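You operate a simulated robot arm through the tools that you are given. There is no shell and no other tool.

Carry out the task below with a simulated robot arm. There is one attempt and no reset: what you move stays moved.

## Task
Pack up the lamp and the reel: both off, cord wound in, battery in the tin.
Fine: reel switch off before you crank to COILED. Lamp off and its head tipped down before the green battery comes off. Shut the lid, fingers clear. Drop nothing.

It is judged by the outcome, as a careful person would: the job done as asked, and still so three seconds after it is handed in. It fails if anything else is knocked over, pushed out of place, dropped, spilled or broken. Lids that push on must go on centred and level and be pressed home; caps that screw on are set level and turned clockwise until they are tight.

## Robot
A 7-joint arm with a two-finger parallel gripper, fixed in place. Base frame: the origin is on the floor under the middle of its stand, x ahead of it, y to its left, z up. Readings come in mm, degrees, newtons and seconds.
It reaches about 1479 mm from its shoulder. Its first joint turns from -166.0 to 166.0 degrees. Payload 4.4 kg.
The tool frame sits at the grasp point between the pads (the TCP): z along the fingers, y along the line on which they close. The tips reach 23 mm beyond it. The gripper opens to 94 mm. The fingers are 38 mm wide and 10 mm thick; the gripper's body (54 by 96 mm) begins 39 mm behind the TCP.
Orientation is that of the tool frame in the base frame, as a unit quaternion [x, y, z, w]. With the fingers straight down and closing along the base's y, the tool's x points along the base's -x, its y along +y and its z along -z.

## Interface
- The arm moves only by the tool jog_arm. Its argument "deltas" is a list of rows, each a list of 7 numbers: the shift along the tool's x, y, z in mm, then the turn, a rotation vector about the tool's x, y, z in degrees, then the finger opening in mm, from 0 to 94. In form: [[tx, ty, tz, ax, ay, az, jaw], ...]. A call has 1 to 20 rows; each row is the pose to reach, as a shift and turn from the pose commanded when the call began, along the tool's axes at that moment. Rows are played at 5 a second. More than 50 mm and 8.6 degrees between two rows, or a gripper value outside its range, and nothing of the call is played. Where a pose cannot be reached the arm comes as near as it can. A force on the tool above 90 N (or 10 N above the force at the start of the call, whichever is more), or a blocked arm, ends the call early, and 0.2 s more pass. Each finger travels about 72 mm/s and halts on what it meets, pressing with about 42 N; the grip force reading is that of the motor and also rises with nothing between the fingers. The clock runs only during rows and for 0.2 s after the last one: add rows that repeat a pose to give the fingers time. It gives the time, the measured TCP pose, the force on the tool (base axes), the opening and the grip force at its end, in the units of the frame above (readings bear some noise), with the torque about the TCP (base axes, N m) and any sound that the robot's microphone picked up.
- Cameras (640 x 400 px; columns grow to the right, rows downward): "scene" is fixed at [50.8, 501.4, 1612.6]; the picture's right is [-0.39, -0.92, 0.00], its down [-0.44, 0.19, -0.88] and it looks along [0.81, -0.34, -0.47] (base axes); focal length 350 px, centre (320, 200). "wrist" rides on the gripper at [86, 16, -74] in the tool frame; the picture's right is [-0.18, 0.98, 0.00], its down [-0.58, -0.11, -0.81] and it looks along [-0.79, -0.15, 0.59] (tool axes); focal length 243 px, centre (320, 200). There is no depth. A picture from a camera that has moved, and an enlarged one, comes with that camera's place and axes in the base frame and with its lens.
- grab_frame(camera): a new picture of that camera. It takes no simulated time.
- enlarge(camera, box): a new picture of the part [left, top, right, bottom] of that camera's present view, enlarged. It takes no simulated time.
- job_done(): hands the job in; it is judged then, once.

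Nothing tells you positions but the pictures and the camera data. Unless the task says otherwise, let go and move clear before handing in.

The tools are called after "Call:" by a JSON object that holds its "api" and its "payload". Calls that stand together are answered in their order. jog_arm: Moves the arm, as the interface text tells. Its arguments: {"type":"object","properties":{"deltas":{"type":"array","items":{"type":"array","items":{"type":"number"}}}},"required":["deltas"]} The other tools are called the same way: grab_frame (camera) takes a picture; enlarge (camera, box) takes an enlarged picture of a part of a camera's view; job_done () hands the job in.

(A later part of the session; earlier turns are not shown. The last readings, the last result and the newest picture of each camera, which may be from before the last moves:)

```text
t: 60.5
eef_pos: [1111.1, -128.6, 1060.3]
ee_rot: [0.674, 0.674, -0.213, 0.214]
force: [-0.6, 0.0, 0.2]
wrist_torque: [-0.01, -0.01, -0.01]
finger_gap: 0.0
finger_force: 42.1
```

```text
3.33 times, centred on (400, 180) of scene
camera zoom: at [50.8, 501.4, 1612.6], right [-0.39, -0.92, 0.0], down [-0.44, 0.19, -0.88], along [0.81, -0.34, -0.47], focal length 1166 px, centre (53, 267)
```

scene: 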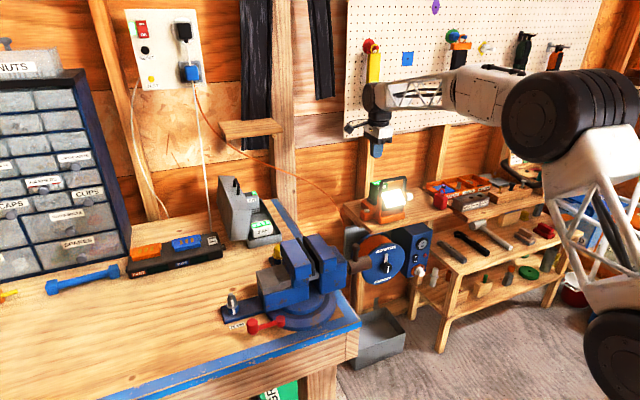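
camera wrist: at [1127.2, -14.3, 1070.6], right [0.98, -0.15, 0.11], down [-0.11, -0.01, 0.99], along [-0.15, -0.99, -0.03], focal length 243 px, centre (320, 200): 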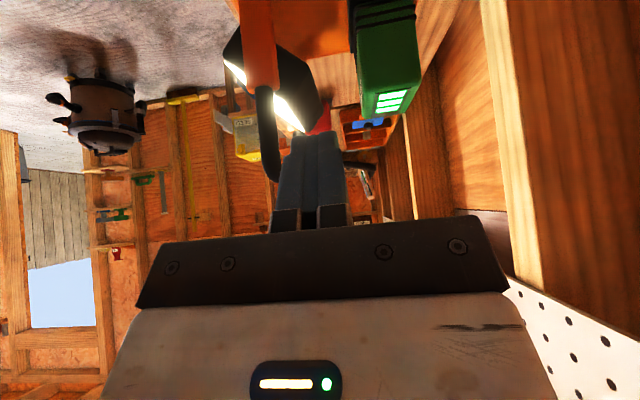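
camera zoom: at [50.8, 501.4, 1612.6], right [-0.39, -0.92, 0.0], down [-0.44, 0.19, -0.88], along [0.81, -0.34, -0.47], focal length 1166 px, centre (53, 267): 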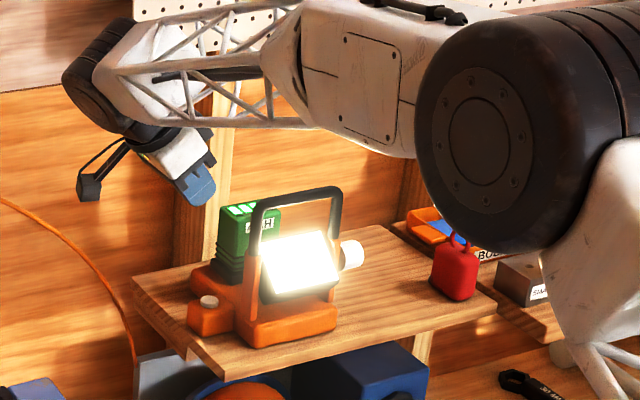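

Clear of the handle. I'll lower toward the button, stopping about 35 mm above contact to check.

Call:
{"api": "jog_arm", "payload": {"deltas": [[12, -0.3, 32, 0, 0, 0, 0], [24, -0.6, 65, 0, 0, 0, 0], [35.3, -1, 97.4, 0, 0, 0, 0], [35.3, -1, 97.4, 0, 0, 0, 0]]}}

Call:
{"api": "grab_frame", "payload": {"camera": "wrist"}}

Call:
{"api": "enlarge", "payload": {"camera": "scene", "box": [340, 150, 440, 240]}}

```text
t: 61.5
eef_pos: [1109.6, -157.8, 960.3]
ee_rot: [0.675, 0.674, -0.213, 0.212]
force: [-0.9, -0.1, -0.1]
wrist_torque: [-0.02, -0.02, 0.02]
finger_gap: 0.1
finger_force: 42.1
```

```text
taken
camera wrist: at [1126.6, -43.1, 971.0], right [0.98, -0.15, 0.11], down [-0.11, -0.01, 0.99], along [-0.15, -0.99, -0.03], focal length 243 px, centre (320, 200)
```

wrist: 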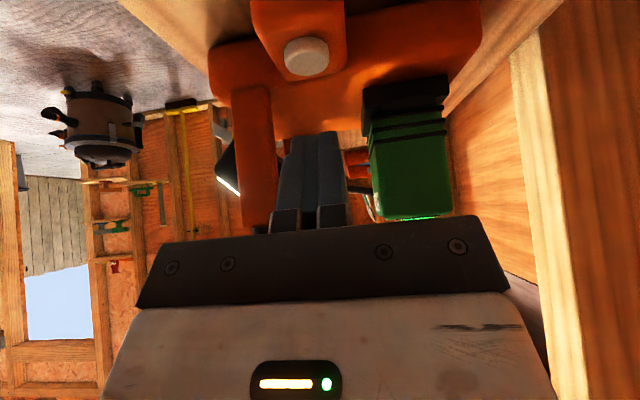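

```text
4.44 times, centred on (390, 195) of scene
camera zoom: at [50.8, 501.4, 1612.6], right [-0.39, -0.92, 0.0], down [-0.44, 0.19, -0.88], along [0.81, -0.34, -0.47], focal length 1554 px, centre (9, 222)
```

zoom: 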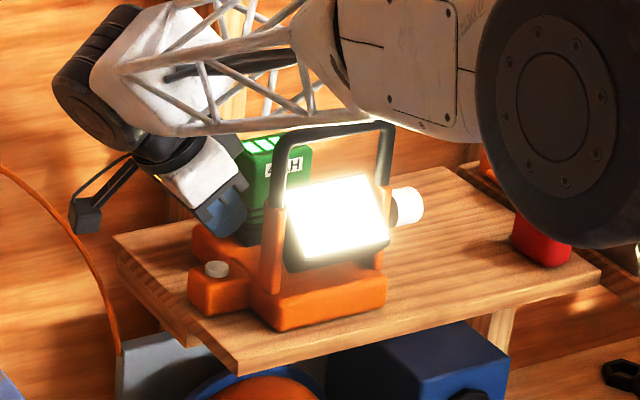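

The button is exactly below, at (1110, -158, 898). I'll press straight down in small steps.

Call:
{"api": "jog_arm", "payload": {"deltas": [[8.5, 0, 10, 0, 0, 0, 0], [15.9, 0, 21, 0, 0, 0, 0], [17.6, 0, 23.5, 0, 0, 0, 0], [18.8, 0, 25.1, 0, 0, 0, 0], [19.9, 0, 26.7, 0, 0, 0, 0]]}}

Call:
{"api": "enlarge", "payload": {"camera": "scene", "box": [340, 150, 440, 240]}}

Call:
{"api": "enlarge", "payload": {"camera": "wrist", "box": [200, 0, 480, 200]}}

```text
t: 62.7
eef_pos: [1110.0, -156.9, 928.1]
ee_rot: [0.674, 0.675, -0.211, 0.214]
force: [-0.3, -1.1, 6.6]
wrist_torque: [-0.02, 0.02, -0.04]
finger_gap: 0.0
finger_force: 42.0
heard: click
```

```text
4.44 times, centred on (390, 195) of scene
camera zoom: at [50.8, 501.4, 1612.6], right [-0.39, -0.92, 0.0], down [-0.44, 0.19, -0.88], along [0.81, -0.34, -0.47], focal length 1554 px, centre (9, 222)
```

zoom: 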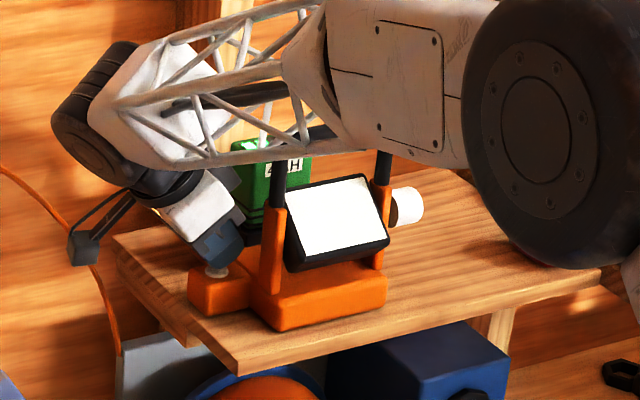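

```text
2.00 times, centred on (340, 100) of wrist
camera zoom: at [1127.0, -42.6, 938.3], right [0.98, -0.15, 0.11], down [-0.11, -0.01, 0.99], along [-0.15, -0.99, -0.03], focal length 485 px, centre (280, 400)
```

zoom: 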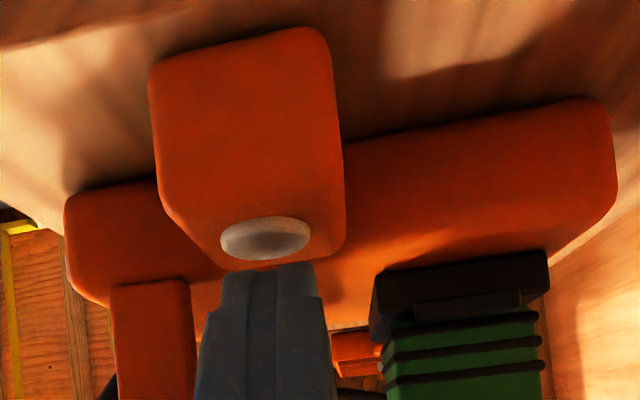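

I heard a click and the panel no longer glows, so the lamp is off. I'll lift straight up and check that the lamp is still in place.

Call:
{"api": "jog_arm", "payload": {"deltas": [[-17, 0, -25, 0, 0, 0, 0], [-38, 0, -54, 0, 0, 0, 0], [-58, 0, -82, 0, 0, 0, 0], [-78, 0, -111, 0, 0, 0, 0], [-78, 0, -111, 0, 0, 0, 0]]}}

Call:
{"api": "grab_frame", "payload": {"camera": "scene"}}

Call:
{"api": "enlarge", "payload": {"camera": "scene", "box": [340, 150, 440, 240]}}

Call:
{"api": "grab_frame", "payload": {"camera": "wrist"}}

```text
t: 63.9
eef_pos: [1109.0, -157.4, 1063.0]
ee_rot: [0.675, 0.674, -0.212, 0.213]
force: [0.4, 0.0, 1.0]
wrist_torque: [-0.02, 0.0, -0.03]
finger_gap: 0.1
finger_force: 42.4
```

```text
taken
```

scene: 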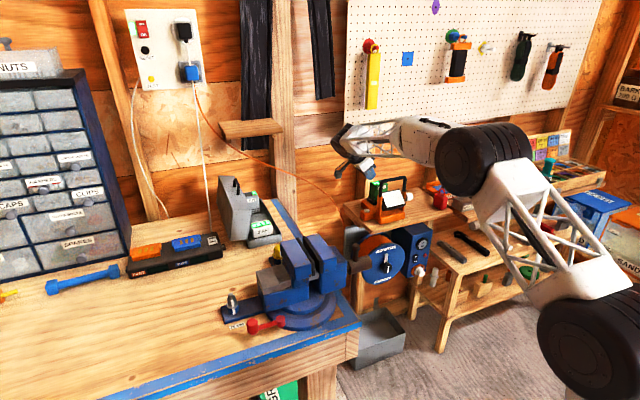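

```text
4.44 times, centred on (390, 195) of scene
camera zoom: at [50.8, 501.4, 1612.6], right [-0.39, -0.92, 0.0], down [-0.44, 0.19, -0.88], along [0.81, -0.34, -0.47], focal length 1554 px, centre (9, 222)
```

zoom: 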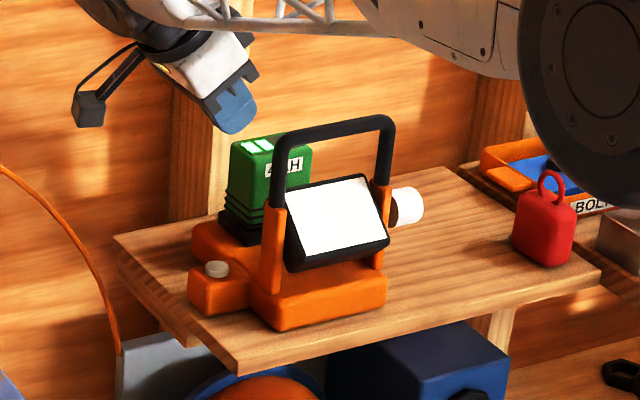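

```text
taken
camera wrist: at [1125.5, -43.9, 1073.2], right [0.98, -0.15, 0.11], down [-0.11, -0.01, 0.99], along [-0.15, -0.99, -0.03], focal length 243 px, centre (320, 200)
```

wrist: 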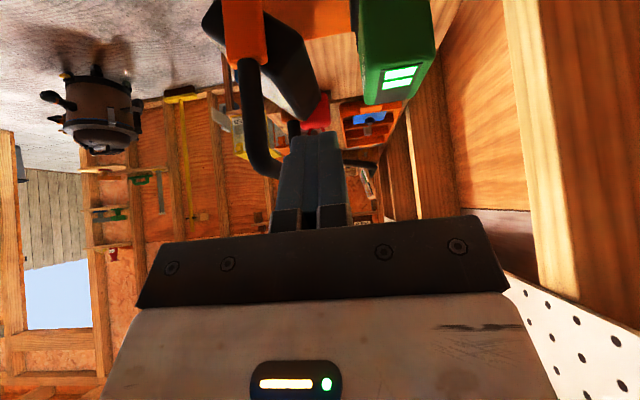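

The lamp is off and still in place. For the tilt knob I want the fingers pointing down with the camera on the outer (-y) side. I'll go to free space and test whether the wrist can turn that far.

Call:
{"api": "jog_arm", "payload": {"deltas": [[-17, 0, -24.5, 0, 5, 0, 0], [-34.4, 0, -49, 0, 10, 0, 0], [-51.7, 0, -73.7, 0, 15, 0, 20], [-72, -32, -71, 0, 19, 0, 40], [-93, -64, -68, 0, 23, 0, 60], [-114, -96, -65, 0, 27, 0, 60], [-134, -128, -62, 0, 31, 0, 60], [-154.8, -159, -58.8, 0, 35, 0, 60], [-154.8, -159, -58.8, 0, 35, 0, 60]]}}

Call:
{"api": "jog_arm", "payload": {"deltas": [[0, 0, 0, 0, 0, 8.5, 60], [0, 0, 0, 0, 0, 17, 60], [0, 0, 0, 0, 0, 25.5, 60], [0, 0, 0, 0, 0, 34, 60], [0, 0, 0, 0, 0, 42.5, 60], [0, 0, 0, 0, 0, 51, 60], [0, 0, 0, 0, 0, 59.5, 60], [0, 0, 0, 0, 0, 68, 60], [0, 0, 0, 0, 0, 76.5, 60], [0, 0, 0, 0, 0, 85, 60], [0, 0, 0, 0, 0, 90, 60]]}}

Call:
{"api": "grab_frame", "payload": {"camera": "scene"}}

```text
t: 65.9
eef_pos: [951.1, -250.2, 1198.6]
ee_rot: [0.706, 0.708, 0.0, 0.001]
force: [-0.5, 0.3, 0.9]
wrist_torque: [0.0, -0.03, 0.04]
finger_gap: 59.8
finger_force: 0.1
```

```text
t: 68.3
eef_pos: [950.6, -250.0, 1200.1]
ee_rot: [1.0, 0.0, 0.001, 0.0]
force: [0.0, 0.2, 0.6]
wrist_torque: [-0.02, -0.01, -0.04]
finger_gap: 60.2
finger_force: 0.1
```

```text
taken
```

scene: 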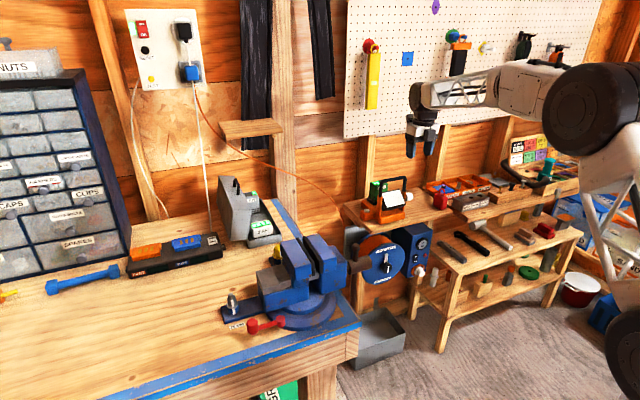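

180° is reached without trouble. I'll continue in the same direction toward 270°.

Call:
{"api": "jog_arm", "payload": {"deltas": [[0, 0, 0, 0, 0, 8.5, 60], [0, 0, 0, 0, 0, 17, 60], [0, 0, 0, 0, 0, 25.5, 60], [0, 0, 0, 0, 0, 34, 60], [0, 0, 0, 0, 0, 42.5, 60], [0, 0, 0, 0, 0, 45, 60]]}}

Call:
{"api": "jog_arm", "payload": {"deltas": [[0, 0, 0, 0, 0, 8.5, 60], [0, 0, 0, 0, 0, 17, 60], [0, 0, 0, 0, 0, 25.5, 60], [0, 0, 0, 0, 0, 34, 60], [0, 0, 0, 0, 0, 42.5, 60], [0, 0, 0, 0, 0, 45, 60]]}}

Call:
{"api": "grab_frame", "payload": {"camera": "scene"}}

Call:
{"api": "grab_frame", "payload": {"camera": "wrist"}}

```text
t: 69.7
eef_pos: [948.1, -267.4, 1201.6]
ee_rot: [0.997, -0.079, 0.002, -0.007]
force: [0.4, -1.0, 0.0]
wrist_torque: [0.0, 0.05, 0.02]
finger_gap: 60.2
finger_force: 0.1
out of reach, approached as far as the arm can: row 1, 2, 3, 4, 5, 6
```

```text
t: 71.1
eef_pos: [947.7, -267.5, 1201.8]
ee_rot: [0.997, -0.078, 0.002, -0.008]
force: [0.4, 0.3, 0.4]
wrist_torque: [-0.05, 0.0, -0.03]
finger_gap: 60.0
finger_force: 0.1
out of reach, approached as far as the arm can: row 1, 2, 3, 4, 5, 6
```

```text
taken
```

scene: 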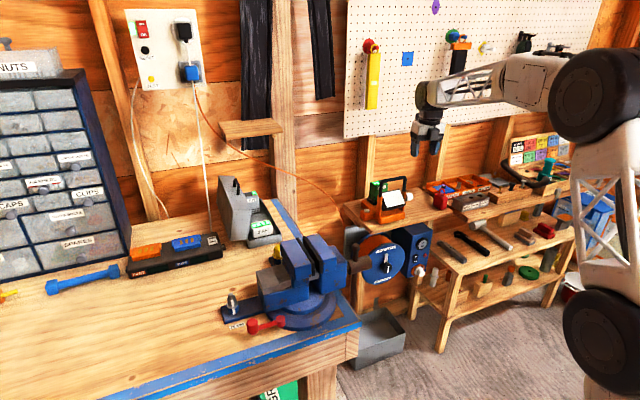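

```text
taken
camera wrist: at [1030.8, -297.2, 1275.0], right [-0.33, -0.94, -0.02], down [-0.56, 0.19, 0.81], along [-0.76, 0.28, -0.59], focal length 243 px, centre (320, 200)
```

wrist: 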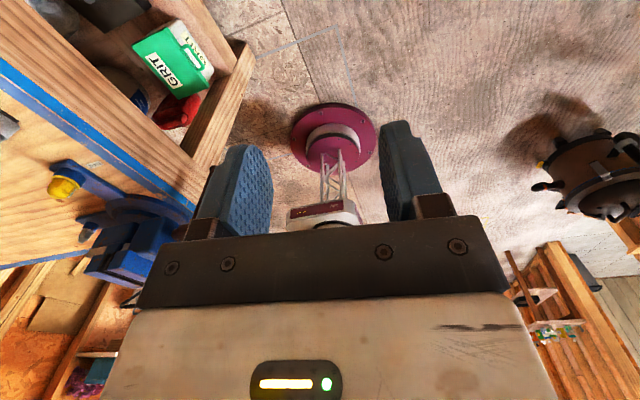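

The wrist stops at about 189°, so that side is out. I'll grip the tilt knob from the front instead (fingers forward and down, swinging to level), with the camera on the lamp side. First I'll unwind carefully and see which pose the arm takes as its reference.

Call:
{"api": "jog_arm", "payload": {"deltas": [[0, 0, 0, 0, 0, -8.5, 60], [0, 0, 0, 0, 0, -17, 60]]}}

```text
t: 71.7
eef_pos: [948.0, -266.3, 1200.8]
ee_rot: [0.997, 0.071, 0.004, -0.007]
force: [0.1, 0.0, 0.3]
wrist_torque: [-0.01, 0.01, -0.02]
finger_gap: 60.1
finger_force: 0.0
```

The reference is the measured pose, good. I'll unwind to 90° and move out in front of the knob at height.

Call:
{"api": "jog_arm", "payload": {"deltas": [[0, 7.5, 5, 0, 0, -8.2, 60], [0, 15, 10, 0, 0, -16.4, 60], [0.5, 22.5, 15, 0, 0, -24.6, 60], [0.5, 30, 20, 0, 0, -32.8, 60], [1, 37.5, 25, 0, 0, -41, 60], [1, 45, 30, 0, 0, -49.2, 60], [1, 52.5, 35, 0, 0, -57.4, 60], [1.5, 60, 40, 0, 0, -65.6, 60], [1.5, 67.5, 45, 0, 0, -73.8, 60], [1.6, 74.9, 51, 0, 0, -82, 60], [1.6, 74.9, 51, 0, 0, -82, 60]]}}

Call:
{"api": "grab_frame", "payload": {"camera": "wrist"}}

Call:
{"api": "grab_frame", "payload": {"camera": "scene"}}

```text
t: 74.1
eef_pos: [960.9, -340.7, 1149.7]
ee_rot: [0.706, 0.708, 0.009, -0.003]
force: [-0.1, -0.1, -0.2]
wrist_torque: [0.01, 0.0, 0.01]
finger_gap: 60.2
finger_force: 0.0
```

```text
taken
camera wrist: at [976.8, -254.4, 1224.2], right [0.98, -0.18, 0.0], down [-0.11, -0.59, 0.8], along [-0.14, -0.78, -0.6], focal length 243 px, centre (320, 200)
```

wrist: 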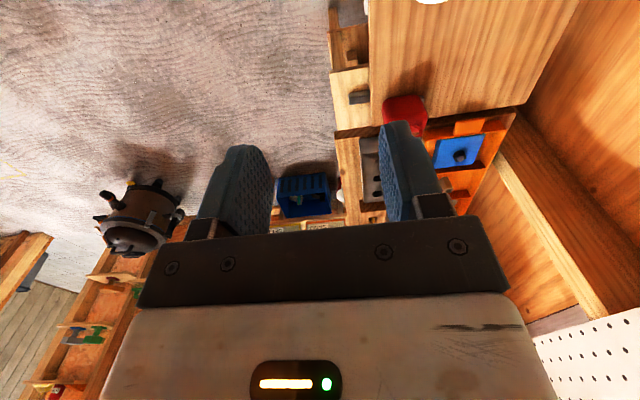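

```text
taken
```

scene: 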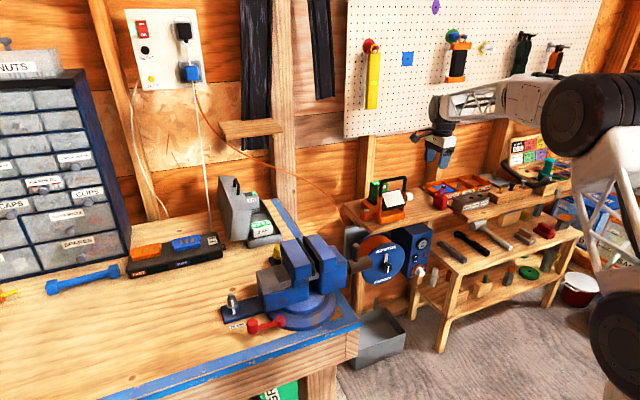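

Now I'll pitch the fingers 50° forward and come down to a stand-off in front of the tilt knob.

Call:
{"api": "jog_arm", "payload": {"deltas": [[0, 7.5, 25, -8.2, -0.2, 0, 70], [0.2, 15, 50, -16.5, -0.3, -0.1, 70], [0.3, 22.5, 75, -24.8, -0.5, -0.1, 70], [0.4, 30, 100, -33, -0.7, -0.2, 70], [0.5, 37.5, 125, -41.3, -0.8, -0.2, 70], [0.7, 45, 150, -49.5, -1, -0.3, 70], [0.7, 45, 150, -49.5, -1, -0.3, 70]]}}

Call:
{"api": "grab_frame", "payload": {"camera": "wrist"}}

Call:
{"api": "enlarge", "payload": {"camera": "scene", "box": [330, 110, 530, 240]}}

```text
t: 75.7
eef_pos: [1005.5, -336.3, 998.8]
ee_rot: [0.642, 0.641, 0.297, 0.299]
force: [-0.2, 0.0, 0.2]
wrist_torque: [-0.02, 0.01, -0.03]
finger_gap: 69.9
finger_force: 0.0
```

```text
taken
camera wrist: at [959.9, -249.2, 1057.8], right [0.63, -0.18, 0.75], down [-0.69, -0.58, 0.44], along [0.36, -0.8, -0.49], focal length 243 px, centre (320, 200)
```

wrist: 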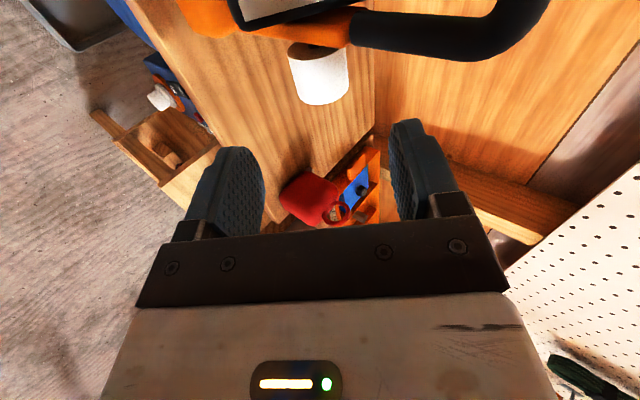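

```text
3.08 times, centred on (430, 175) of scene
camera zoom: at [50.8, 501.4, 1612.6], right [-0.39, -0.92, 0.0], down [-0.44, 0.19, -0.88], along [0.81, -0.34, -0.47], focal length 1076 px, centre (-18, 277)
```

zoom: 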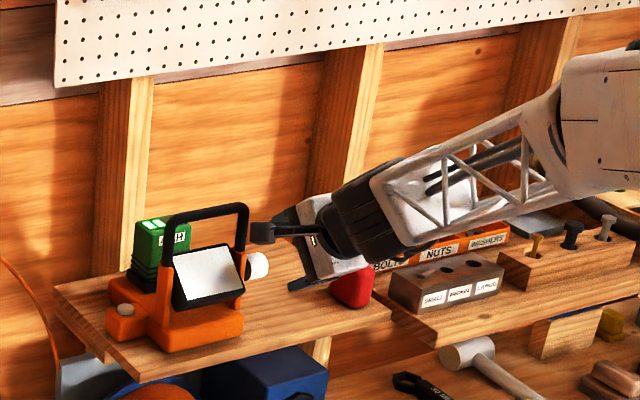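

The knob is on the grasp axis about 77 mm ahead. I'll move in with the fingers open around it.

Call:
{"api": "jog_arm", "payload": {"deltas": [[-0.7, 0.4, 24, 0, 0, 0, 70], [-1.3, 0.8, 48, 0, 0, 0, 70], [-2, 1.2, 72, 0, 0, 0, 70], [-2, 1.2, 72, 0, 0, 0, 70]]}}

Call:
{"api": "grab_frame", "payload": {"camera": "wrist"}}

Call:
{"api": "enlarge", "payload": {"camera": "scene", "box": [330, 140, 490, 240]}}

```text
t: 76.7
eef_pos: [1063.0, -340.3, 952.8]
ee_rot: [0.641, 0.641, 0.297, 0.299]
force: [0.8, -0.1, 0.8]
wrist_torque: [0.03, -0.01, -0.01]
finger_gap: 70.0
finger_force: 0.0
```

```text
taken
camera wrist: at [1016.3, -252.5, 1012.0], right [0.63, -0.18, 0.75], down [-0.69, -0.58, 0.44], along [0.36, -0.79, -0.49], focal length 243 px, centre (320, 200)
```

wrist: 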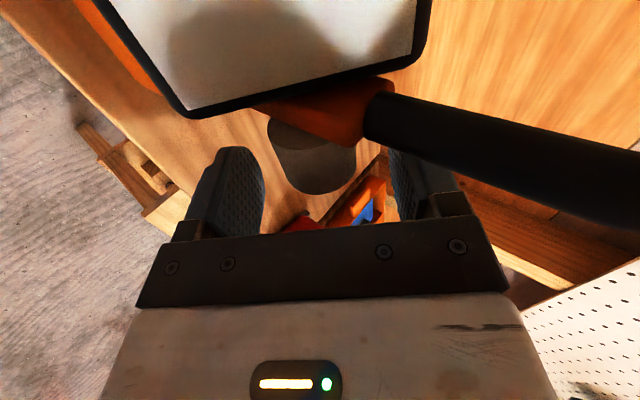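

```text
4.00 times, centred on (410, 190) of scene
camera zoom: at [50.8, 501.4, 1612.6], right [-0.39, -0.92, 0.0], down [-0.44, 0.19, -0.88], along [0.81, -0.34, -0.47], focal length 1399 px, centre (-40, 240)
```

zoom: 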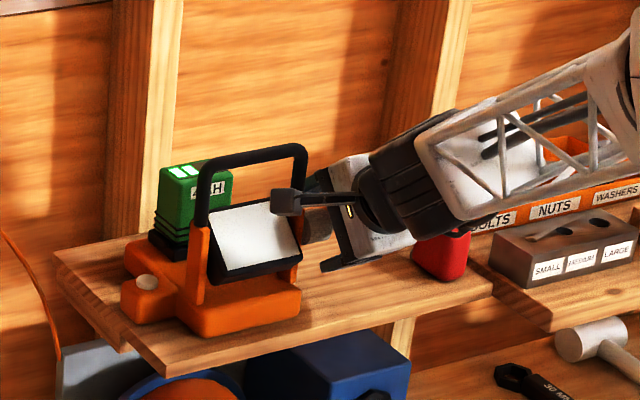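

The knob is centred between the fingers, and the camera has about 60 mm of room to the head. I'll close gently.

Call:
{"api": "jog_arm", "payload": {"deltas": [[0, 0, 1, 0, 0, 0, 55], [0, 0, 1, 0, 0, 0, 44], [0, 0, 1, 0, 0, 0, 38], [0, 0, 1, 0, 0, 0, 34], [0, 0, 1, 0, 0, 0, 30], [0, 0, 1, 0, 0, 0, 26]]}}

Call:
{"api": "grab_frame", "payload": {"camera": "wrist"}}

Call:
{"api": "enlarge", "payload": {"camera": "scene", "box": [330, 140, 490, 240]}}

```text
t: 78.1
eef_pos: [1063.5, -339.2, 954.0]
ee_rot: [0.641, 0.641, 0.297, 0.3]
force: [9.1, 0.1, 5.2]
wrist_torque: [0.0, -0.03, -0.38]
finger_gap: 32.5
finger_force: 41.8
```

```text
taken
camera wrist: at [1017.6, -252.3, 1012.7], right [0.63, -0.18, 0.75], down [-0.69, -0.58, 0.44], along [0.36, -0.79, -0.49], focal length 243 px, centre (320, 200)
```

wrist: 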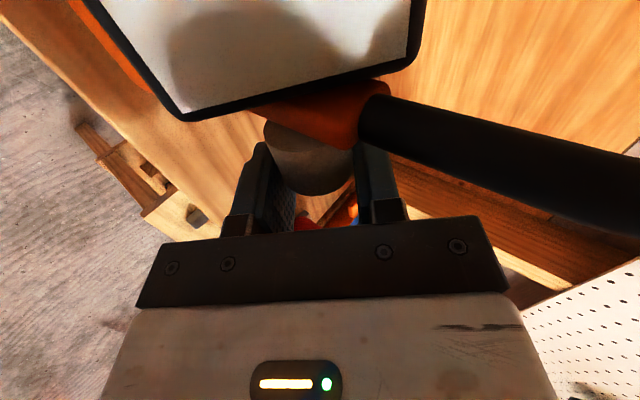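

```text
4.00 times, centred on (410, 190) of scene
camera zoom: at [50.8, 501.4, 1612.6], right [-0.39, -0.92, 0.0], down [-0.44, 0.19, -0.88], along [0.81, -0.34, -0.47], focal length 1399 px, centre (-40, 240)
```

zoom: 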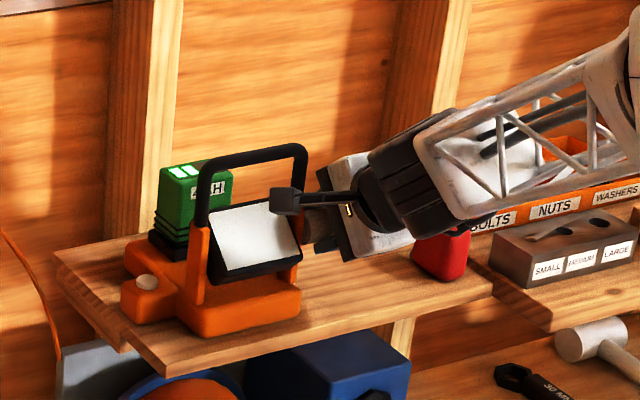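

Gripped with hardly any load on the lamp (about 10 N). I'll turn the knob 10° so that the head's top tips forward, and check what happens.

Call:
{"api": "jog_arm", "payload": {"deltas": [[0, -0.3, 0, -5, 0, 0, 26], [0, -0.7, 0.1, -10, 0, 0, 26], [0, -0.7, 0.1, -10, 0, 0, 26]]}}

Call:
{"api": "grab_frame", "payload": {"camera": "wrist"}}

Call:
{"api": "enlarge", "payload": {"camera": "scene", "box": [330, 140, 490, 240]}}

```text
t: 78.9
eef_pos: [1063.1, -339.4, 951.6]
ee_rot: [0.612, 0.613, 0.351, 0.355]
force: [6.6, -7.0, 5.5]
wrist_torque: [-0.13, -0.01, -0.82]
finger_gap: 33.0
finger_force: 42.3
```

```text
taken
camera wrist: at [1007.3, -252.4, 1003.0], right [0.49, -0.18, 0.85], down [-0.75, -0.58, 0.31], along [0.44, -0.79, -0.42], focal length 243 px, centre (320, 200)
```

wrist: 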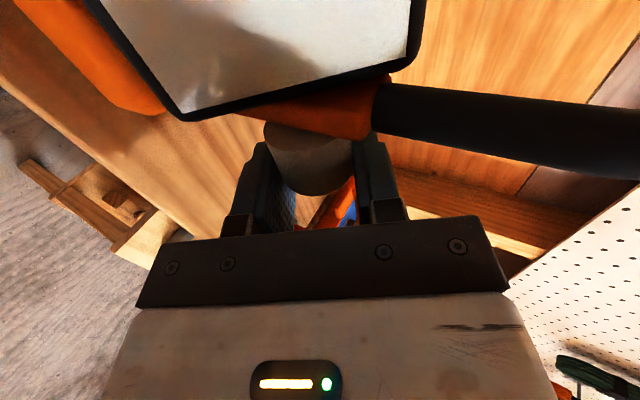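

```text
4.00 times, centred on (410, 190) of scene
camera zoom: at [50.8, 501.4, 1612.6], right [-0.39, -0.92, 0.0], down [-0.44, 0.19, -0.88], along [0.81, -0.34, -0.47], focal length 1399 px, centre (-40, 240)
```

zoom: 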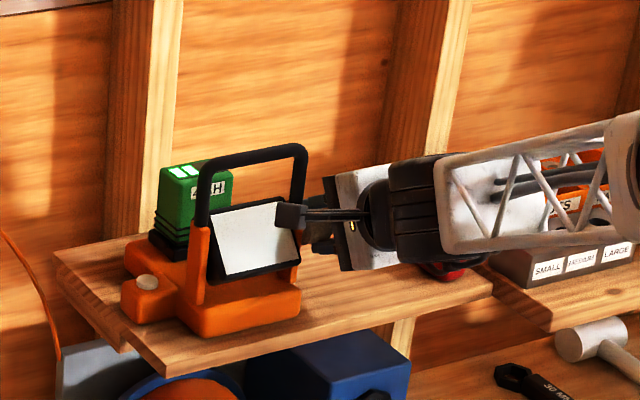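

The head follows the knob and the loads stay small. I'll continue tipping another 35°.

Call:
{"api": "jog_arm", "payload": {"deltas": [[0, -0.3, 0, -5, 0, 0, 26], [0, -0.7, 0.1, -10, 0, 0, 26], [0, -1, 0.1, -15, 0, 0, 26], [0, -1.4, 0.2, -20, 0, 0, 26], [0, -1.7, 0.4, -25, 0, 0, 26], [0, -2, 0.5, -30, 0, 0, 26], [0, -2.3, 0.7, -35, 0, 0, 26], [0, -2.3, 0.7, -35, 0, 0, 26]]}}

Call:
{"api": "grab_frame", "payload": {"camera": "wrist"}}

Call:
{"api": "grab_frame", "payload": {"camera": "scene"}}

Call:
{"api": "enlarge", "payload": {"camera": "scene", "box": [330, 140, 490, 240]}}

```text
t: 80.7
eef_pos: [1062.0, -339.3, 949.3]
ee_rot: [0.478, 0.478, 0.521, 0.521]
force: [0.5, -2.8, 0.4]
wrist_torque: [0.12, -0.02, -0.75]
finger_gap: 32.5
finger_force: 42.1
```

```text
taken
camera wrist: at [987.2, -252.3, 958.4], right [-0.08, -0.18, 0.98], down [-0.8, -0.58, -0.18], along [0.6, -0.79, -0.1], focal length 243 px, centre (320, 200)
```

wrist: 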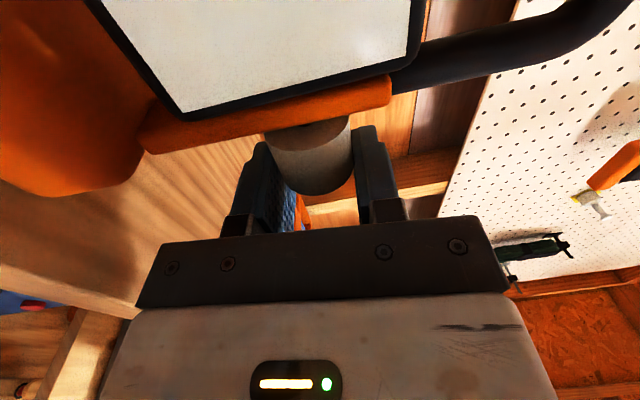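

```text
taken
```

scene: 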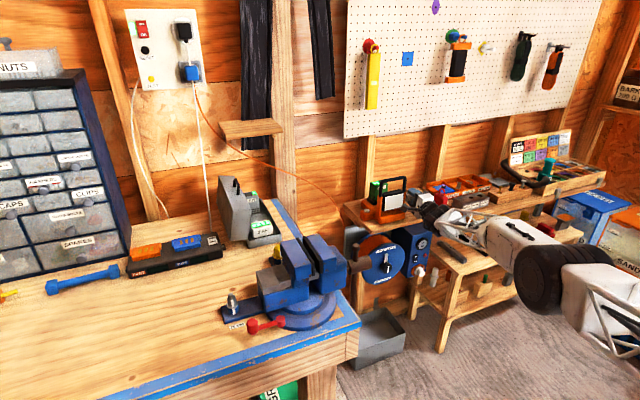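

```text
4.00 times, centred on (410, 190) of scene
camera zoom: at [50.8, 501.4, 1612.6], right [-0.39, -0.92, 0.0], down [-0.44, 0.19, -0.88], along [0.81, -0.34, -0.47], focal length 1399 px, centre (-40, 240)
```

zoom: 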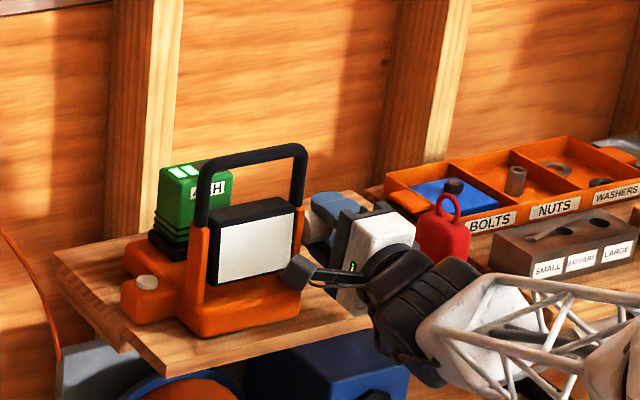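

The head now faces straight ahead. I'll tip it a further 15° in this grip, which still clears the shelf edge.

Call:
{"api": "jog_arm", "payload": {"deltas": [[0, -0.3, 0, -5, 0, 0, 26], [0, -0.7, 0.1, -10, 0, 0, 26], [0, -1, 0.1, -15, 0, 0, 26], [0, -1, 0.1, -15, 0, 0, 26]]}}

Call:
{"api": "enlarge", "payload": {"camera": "scene", "box": [330, 140, 490, 240]}}

Call:
{"api": "grab_frame", "payload": {"camera": "wrist"}}

```text
t: 81.7
eef_pos: [1062.7, -338.7, 948.4]
ee_rot: [0.405, 0.407, 0.578, 0.58]
force: [0.2, 0.5, 0.3]
wrist_torque: [-0.49, 0.04, -0.1]
finger_gap: 32.6
finger_force: 41.8
```

```text
4.00 times, centred on (410, 190) of scene
camera zoom: at [50.8, 501.4, 1612.6], right [-0.39, -0.92, 0.0], down [-0.44, 0.19, -0.88], along [0.81, -0.34, -0.47], focal length 1399 px, centre (-40, 240)
```

zoom: 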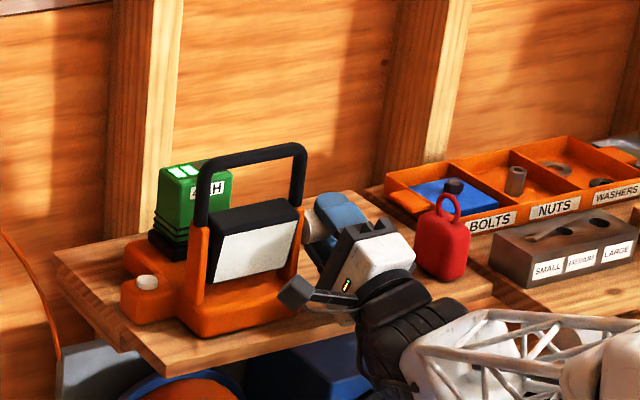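

```text
taken
camera wrist: at [987.5, -252.2, 937.7], right [-0.33, -0.18, 0.92], down [-0.72, -0.58, -0.38], along [0.61, -0.79, 0.06], focal length 243 px, centre (320, 200)
```

wrist: 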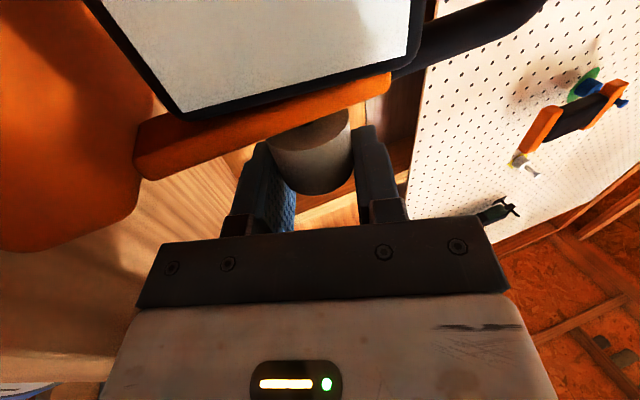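

About 60° turned; the face is now a little below level. I'll open, swing back around the knob, and regrip for more.

Call:
{"api": "jog_arm", "payload": {"deltas": [[0, 0, 0, 0, 0, 0, 50], [0, 0, 0, 0, 0, 0, 70], [0, 0, 0, 0, 0, 0, 70], [0, 0.6, 0, 8, 0, 0, 70], [0, 1.1, 0.2, 16, 0, 0, 70], [0, 1.6, 0.3, 24, 0, 0, 70], [0, 2.1, 0.6, 32, 0, 0, 70], [0, 2.6, 0.9, 40, 0, 0, 70], [0, 3, 1.3, 48, 0, 0, 70], [0, 3.3, 1.7, 55, 0, 0, 70], [0, 3.3, 1.7, 55, 0, 0, 70]]}}

Call:
{"api": "grab_frame", "payload": {"camera": "wrist"}}

Call:
{"api": "enlarge", "payload": {"camera": "scene", "box": [330, 140, 490, 240]}}

```text
t: 84.1
eef_pos: [1062.8, -339.8, 951.4]
ee_rot: [0.628, 0.628, 0.324, 0.326]
force: [0.2, -0.7, 0.9]
wrist_torque: [-0.02, -0.03, 0.0]
finger_gap: 69.9
finger_force: 0.0
```

```text
taken
camera wrist: at [1012.1, -252.2, 1007.5], right [0.57, -0.18, 0.8], down [-0.72, -0.58, 0.38], along [0.4, -0.79, -0.46], focal length 243 px, centre (320, 200)
```

wrist: 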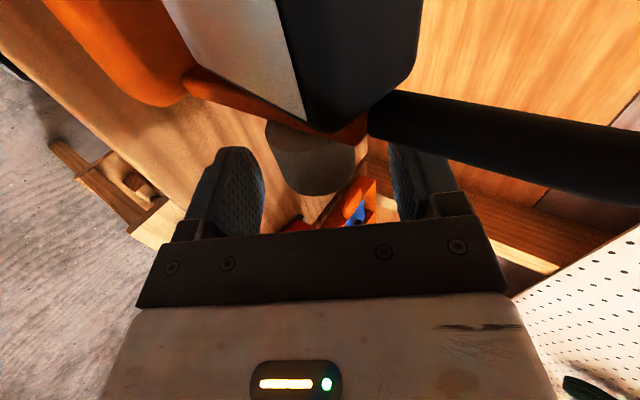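

```text
4.00 times, centred on (410, 190) of scene
camera zoom: at [50.8, 501.4, 1612.6], right [-0.39, -0.92, 0.0], down [-0.44, 0.19, -0.88], along [0.81, -0.34, -0.47], focal length 1399 px, centre (-40, 240)
```

zoom: 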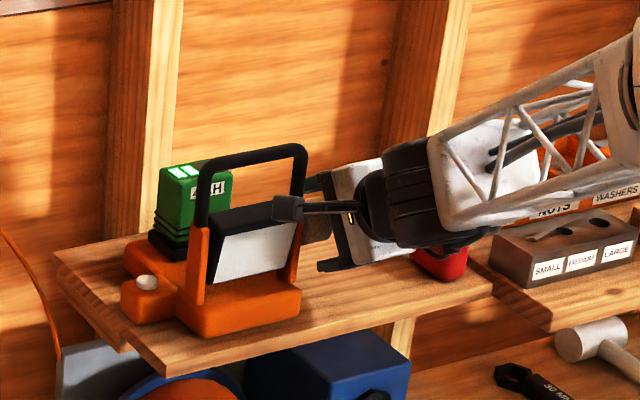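

The head stays put. I'll regrip and tip it further.

Call:
{"api": "jog_arm", "payload": {"deltas": [[0, 0, 1, 0, 0, 0, 50], [0, 0, 1, 0, 0, 0, 40], [0, 0, 1, 0, 0, 0, 34], [0, 0, 1, 0, 0, 0, 28], [0, 0, 1, 0, 0, 0, 26], [0, -0.3, 1, -5, 0, 0, 26], [0, -0.7, 1.1, -10, 0, 0, 26], [0, -1, 1.1, -15, 0, 0, 26], [0, -1.4, 1.2, -20, 0, 0, 26], [0, -1.4, 1.2, -20, 0, 0, 26]]}}

Call:
{"api": "grab_frame", "payload": {"camera": "wrist"}}

Call:
{"api": "enlarge", "payload": {"camera": "scene", "box": [330, 140, 490, 240]}}

```text
t: 86.3
eef_pos: [1062.7, -339.8, 951.4]
ee_rot: [0.561, 0.561, 0.429, 0.431]
force: [3.9, -5.7, 2.1]
wrist_torque: [-0.15, 0.3, -1.0]
finger_gap: 32.6
finger_force: 42.5
```

```text
taken
camera wrist: at [996.5, -252.7, 985.2], right [0.26, -0.18, 0.95], down [-0.81, -0.58, 0.11], along [0.53, -0.79, -0.3], focal length 243 px, centre (320, 200)
```

wrist: 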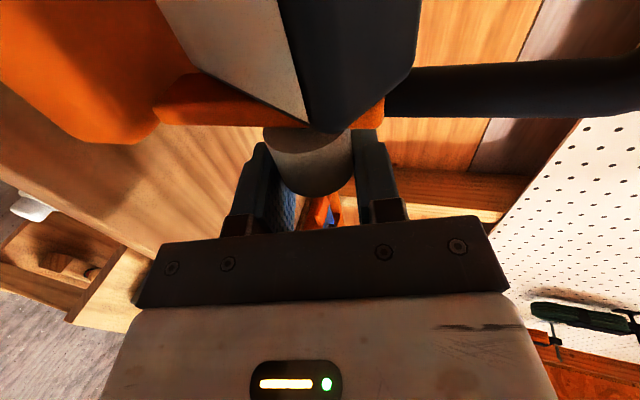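

```text
4.00 times, centred on (410, 190) of scene
camera zoom: at [50.8, 501.4, 1612.6], right [-0.39, -0.92, 0.0], down [-0.44, 0.19, -0.88], along [0.81, -0.34, -0.47], focal length 1399 px, centre (-40, 240)
```

zoom: 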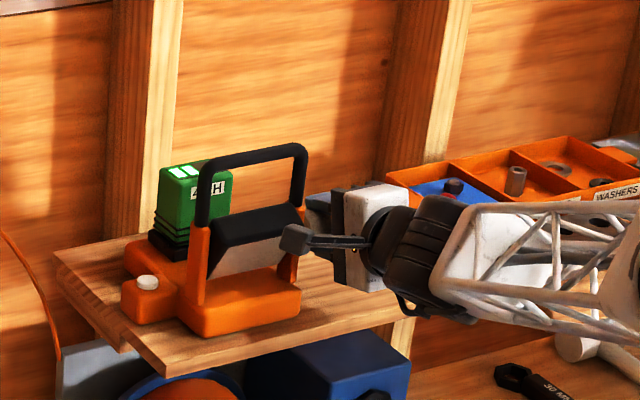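

It keeps following. Continuing to tip until it meets its stop or I run out of swing.

Call:
{"api": "jog_arm", "payload": {"deltas": [[0, -0.3, 0, -5, 0, 0, 26], [0, -0.7, 0.1, -10, 0, 0, 26], [0, -1, 0.1, -15, 0, 0, 26], [0, -1.4, 0.2, -20, 0, 0, 26], [0, -1.4, 0.2, -20, 0, 0, 26]]}}

Call:
{"api": "enlarge", "payload": {"camera": "scene", "box": [330, 140, 490, 240]}}

Call:
{"api": "grab_frame", "payload": {"camera": "wrist"}}

```text
t: 87.5
eef_pos: [1062.9, -339.5, 949.2]
ee_rot: [0.478, 0.478, 0.52, 0.522]
force: [2.4, 1.6, 3.5]
wrist_torque: [0.27, 0.42, -0.64]
finger_gap: 33.0
finger_force: 42.4
```

```text
4.00 times, centred on (410, 190) of scene
camera zoom: at [50.8, 501.4, 1612.6], right [-0.39, -0.92, 0.0], down [-0.44, 0.19, -0.88], along [0.81, -0.34, -0.47], focal length 1399 px, centre (-40, 240)
```

zoom: 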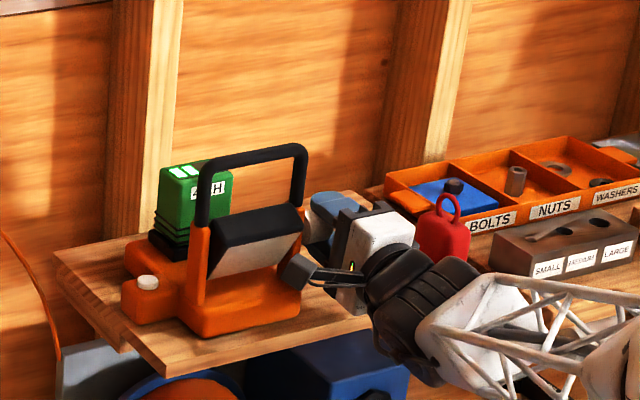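

```text
taken
camera wrist: at [988.3, -252.5, 958.4], right [-0.08, -0.18, 0.98], down [-0.79, -0.58, -0.18], along [0.6, -0.79, -0.1], focal length 243 px, centre (320, 200)
```

wrist: 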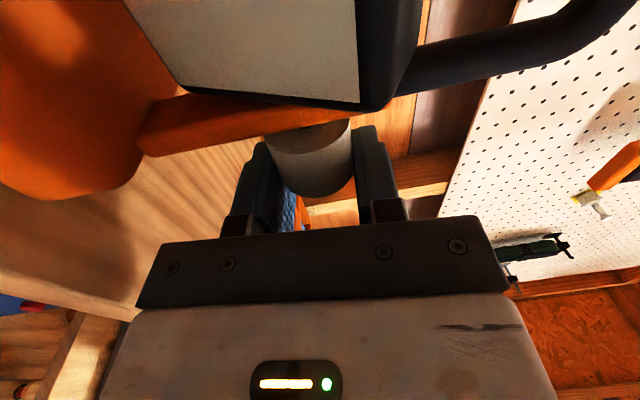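

The head no longer follows, so the knob is at its stop with the face tipped clearly down. I'll release and back straight out to check.

Call:
{"api": "jog_arm", "payload": {"deltas": [[0, 0, 0, 0, 0, 0, 50], [0, 0, 0, 0, 0, 0, 75], [0, 0, 0, 0, 0, 0, 75], [0, 0, -15, 0, 0, 0, 75], [0, 0, -45, 0, 0, 0, 75], [0, 0, -85, 0, 0, 0, 75], [0, 0, -125, 0, 0, 0, 75], [0, 0, -160, 0, 0, 0, 75], [0, 0, -160, 0, 0, 0, 75]]}}

Call:
{"api": "enlarge", "payload": {"camera": "scene", "box": [330, 140, 490, 240]}}

Call:
{"api": "grab_frame", "payload": {"camera": "wrist"}}

```text
t: 89.5
eef_pos: [903.3, -336.5, 935.7]
ee_rot: [0.479, 0.478, 0.52, 0.521]
force: [-0.7, 0.5, -0.4]
wrist_torque: [-0.01, -0.04, 0.01]
finger_gap: 75.1
finger_force: 0.0
```

```text
4.00 times, centred on (410, 190) of scene
camera zoom: at [50.8, 501.4, 1612.6], right [-0.39, -0.92, 0.0], down [-0.44, 0.19, -0.88], along [0.81, -0.34, -0.47], focal length 1399 px, centre (-40, 240)
```

zoom: 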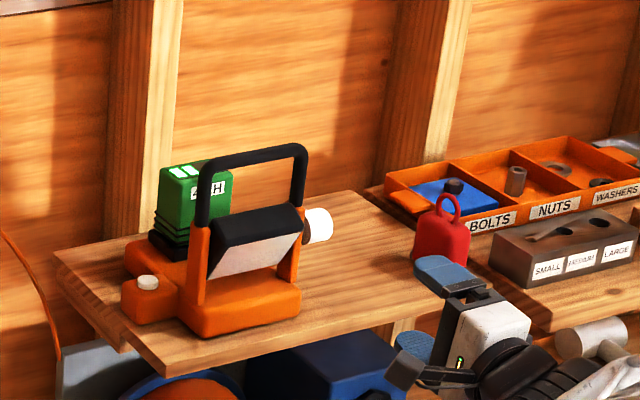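

```text
taken
camera wrist: at [828.9, -250.2, 944.9], right [-0.08, -0.18, 0.98], down [-0.8, -0.58, -0.18], along [0.6, -0.79, -0.1], focal length 243 px, centre (320, 200)
```

wrist: 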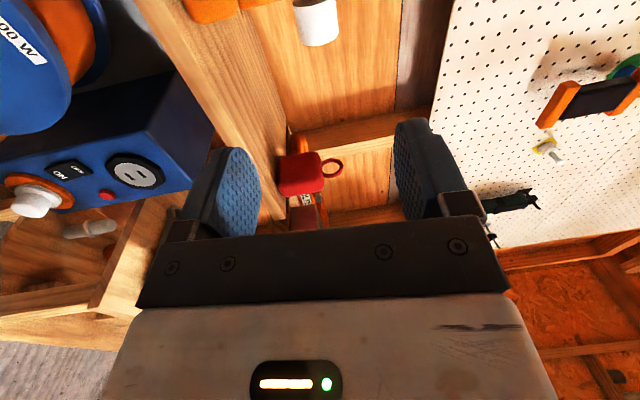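

The lamp is off with its head tipped down, and nothing has moved. Now I'll rise and go look into the battery tin on the bench.

Call:
{"api": "jog_arm", "payload": {"deltas": [[7, 27, -20, 7.9, 0, 0, 75], [14, 54, -35, 15.8, 0, 0, 75], [21, 81, -50, 23.7, 0, 0, 75], [29, 108, -60, 31.6, 0, 0, 75], [36, 135, -68, 39.5, 0, 0, 75], [43, 162, -75, 47.5, 0, 0, 75], [50, 189, -75, 55.4, 0, 0, 75], [57, 216, -75, 63.3, 0, 0, 75], [64, 243, -75, 71.2, 0, 0, 75], [72, 270, -75, 79.1, 0, 0, 75], [79, 296, -75, 87, 0, 0, 75], [86, 321, -75, 95, 0, 0, 75], [86, 321, -75, 95, 0, 0, 75]]}}

Call:
{"api": "grab_frame", "payload": {"camera": "scene"}}

```text
t: 92.3
eef_pos: [802.8, -253.5, 1248.1]
ee_rot: [0.707, 0.707, -0.002, 0.0]
force: [0.0, -0.8, -0.5]
wrist_torque: [0.02, -0.01, -0.03]
finger_gap: 75.0
finger_force: 0.1
```

```text
taken
```

scene: 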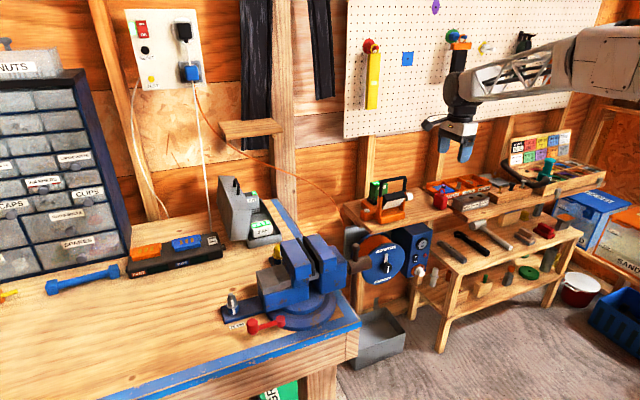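

Nothing is in the way at this height. Moving left over the bench, turning the camera to look forward.

Call:
{"api": "jog_arm", "payload": {"deltas": [[36, 2, -10, 0, 0, -5.5, 75], [72, 4, -20, 0, 0, -11, 75], [108, 6, -30, 0, 0, -16.5, 75], [144, 8, -40, 0, 0, -22, 75], [180, 10, -50, 0, 0, -27.5, 75], [216, 12, -60, 0, 0, -33, 75], [252, 14, -70, 0, 0, -38.5, 75], [288, 16, -80, 0, 0, -44, 75], [324, 18, -82, 0, 0, -50, 75], [360, 20, -82, 0, 0, -56, 75], [396, 22, -82, 0, 0, -62, 75], [432, 24, -82, 0, 0, -68, 75], [468, 26, -82, 0, 0, -74, 75], [503, 27, -82, 0, 0, -80, 75], [503, 27, -82, 0, 0, -80, 75]]}}

Call:
{"api": "grab_frame", "payload": {"camera": "wrist"}}

Call:
{"api": "grab_frame", "payload": {"camera": "scene"}}

```text
t: 95.5
eef_pos: [828.8, 251.1, 1330.3]
ee_rot: [0.087, 0.996, -0.002, -0.001]
force: [0.1, 0.5, 0.3]
wrist_torque: [0.03, 0.03, 0.02]
finger_gap: 75.0
finger_force: 0.0
```

```text
taken
camera wrist: at [746.9, 283.4, 1404.3], right [0.35, 0.94, 0.0], down [0.56, -0.21, 0.81], along [0.75, -0.29, -0.59], focal length 243 px, centre (320, 200)
```

wrist: 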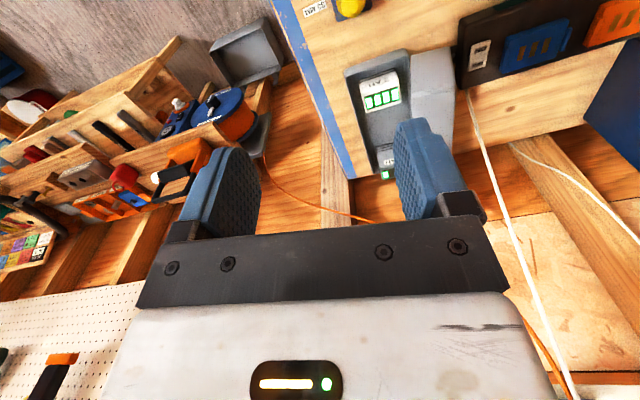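

```text
taken
```

scene: 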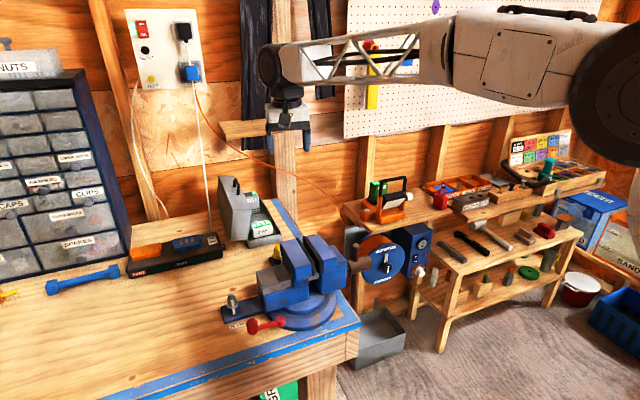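

The tin is in view but partly behind a finger. I'll shift left a bit for a clear look.

Call:
{"api": "jog_arm", "payload": {"deltas": [[16, 34, 0, 0, 0, 0, 75], [32, 68, 0, 0, 0, 0, 75], [48, 103, 0, 0, 0, 0, 75], [48, 103, 0, 0, 0, 0, 75]]}}

Call:
{"api": "grab_frame", "payload": {"camera": "wrist"}}

Call:
{"api": "enlarge", "payload": {"camera": "wrist", "box": [220, 20, 440, 200]}}

```text
t: 96.5
eef_pos: [800.3, 360.8, 1328.4]
ee_rot: [0.088, 0.996, -0.002, -0.002]
force: [0.6, 0.4, -0.5]
wrist_torque: [-0.02, -0.01, 0.0]
finger_gap: 75.0
finger_force: 0.0
```

```text
taken
camera wrist: at [719.7, 392.4, 1402.3], right [0.35, 0.94, 0.0], down [0.55, -0.21, 0.81], along [0.75, -0.29, -0.59], focal length 243 px, centre (320, 200)
```

wrist: 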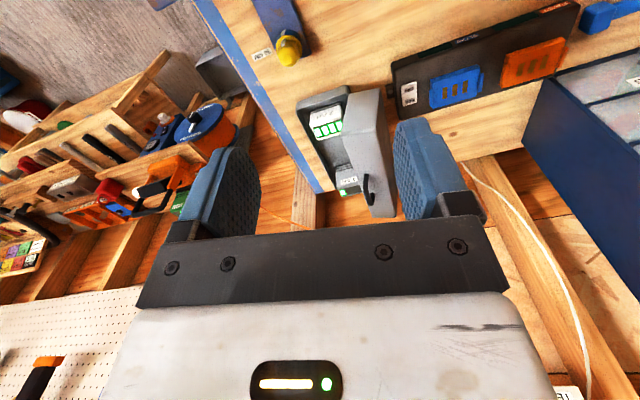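

```text
2.22 times, centred on (330, 110) of wrist
camera zoom: at [719.7, 392.4, 1402.3], right [0.35, 0.94, 0.0], down [0.55, -0.21, 0.81], along [0.75, -0.29, -0.59], focal length 539 px, centre (298, 400)
```

zoom: 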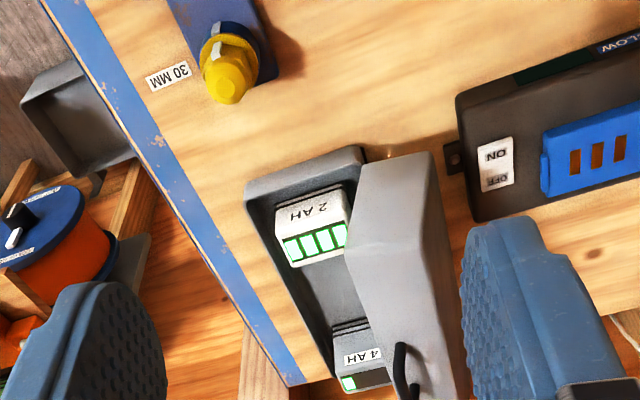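

The tin's batteries stand at the front (white 2 AH) and back (grey 4 AH) with an empty bay between them. There is also a small wall shelf above it. I'll rise to see that shelf's position relative to the tin.

Call:
{"api": "jog_arm", "payload": {"deltas": [[0, 0, -45, 0, 0, 0, 75], [0, 0, -90, 0, 0, 0, 75], [0, 0, -135, 0, 0, 0, 75], [0, 0, -170, 0, 0, 0, 75], [0, 0, -170, 0, 0, 0, 75]]}}

Call:
{"api": "grab_frame", "payload": {"camera": "wrist"}}

Call:
{"api": "enlarge", "payload": {"camera": "wrist", "box": [220, 80, 440, 240]}}

Call:
{"api": "enlarge", "payload": {"camera": "scene", "box": [190, 100, 320, 270]}}

```text
t: 97.7
eef_pos: [801.5, 359.5, 1500.2]
ee_rot: [0.088, 0.996, -0.001, -0.002]
force: [-0.1, 0.2, 0.0]
wrist_torque: [0.0, 0.03, 0.01]
finger_gap: 74.9
finger_force: 0.2
```

```text
taken
camera wrist: at [720.7, 390.8, 1574.2], right [0.35, 0.94, 0.0], down [0.56, -0.21, 0.81], along [0.75, -0.29, -0.59], focal length 243 px, centre (320, 200)
```

wrist: 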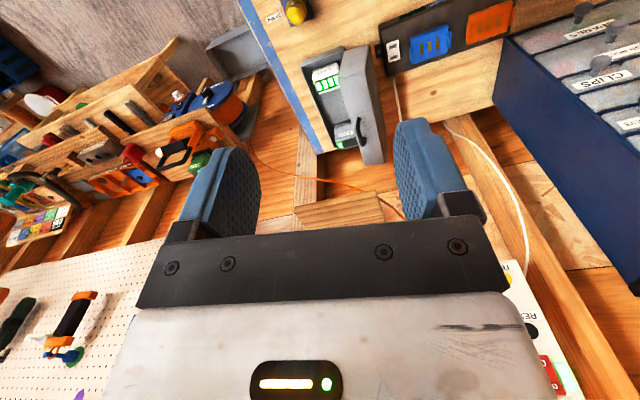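

```text
2.50 times, centred on (330, 160) of wrist
camera zoom: at [720.7, 390.8, 1574.2], right [0.35, 0.94, 0.0], down [0.56, -0.21, 0.81], along [0.75, -0.29, -0.59], focal length 606 px, centre (295, 300)
```

zoom: 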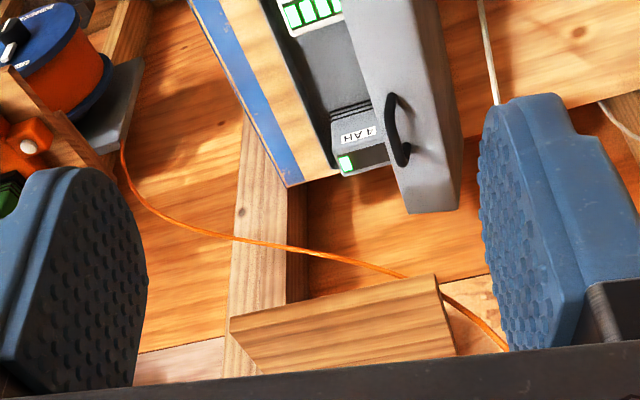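

```text
2.35 times, centred on (255, 185) of scene
camera zoom: at [50.8, 501.4, 1612.6], right [-0.39, -0.92, 0.0], down [-0.44, 0.19, -0.88], along [0.81, -0.34, -0.47], focal length 823 px, centre (473, 235)
```

zoom: 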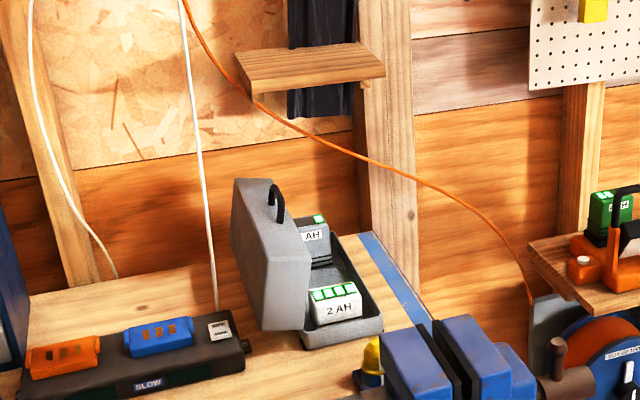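

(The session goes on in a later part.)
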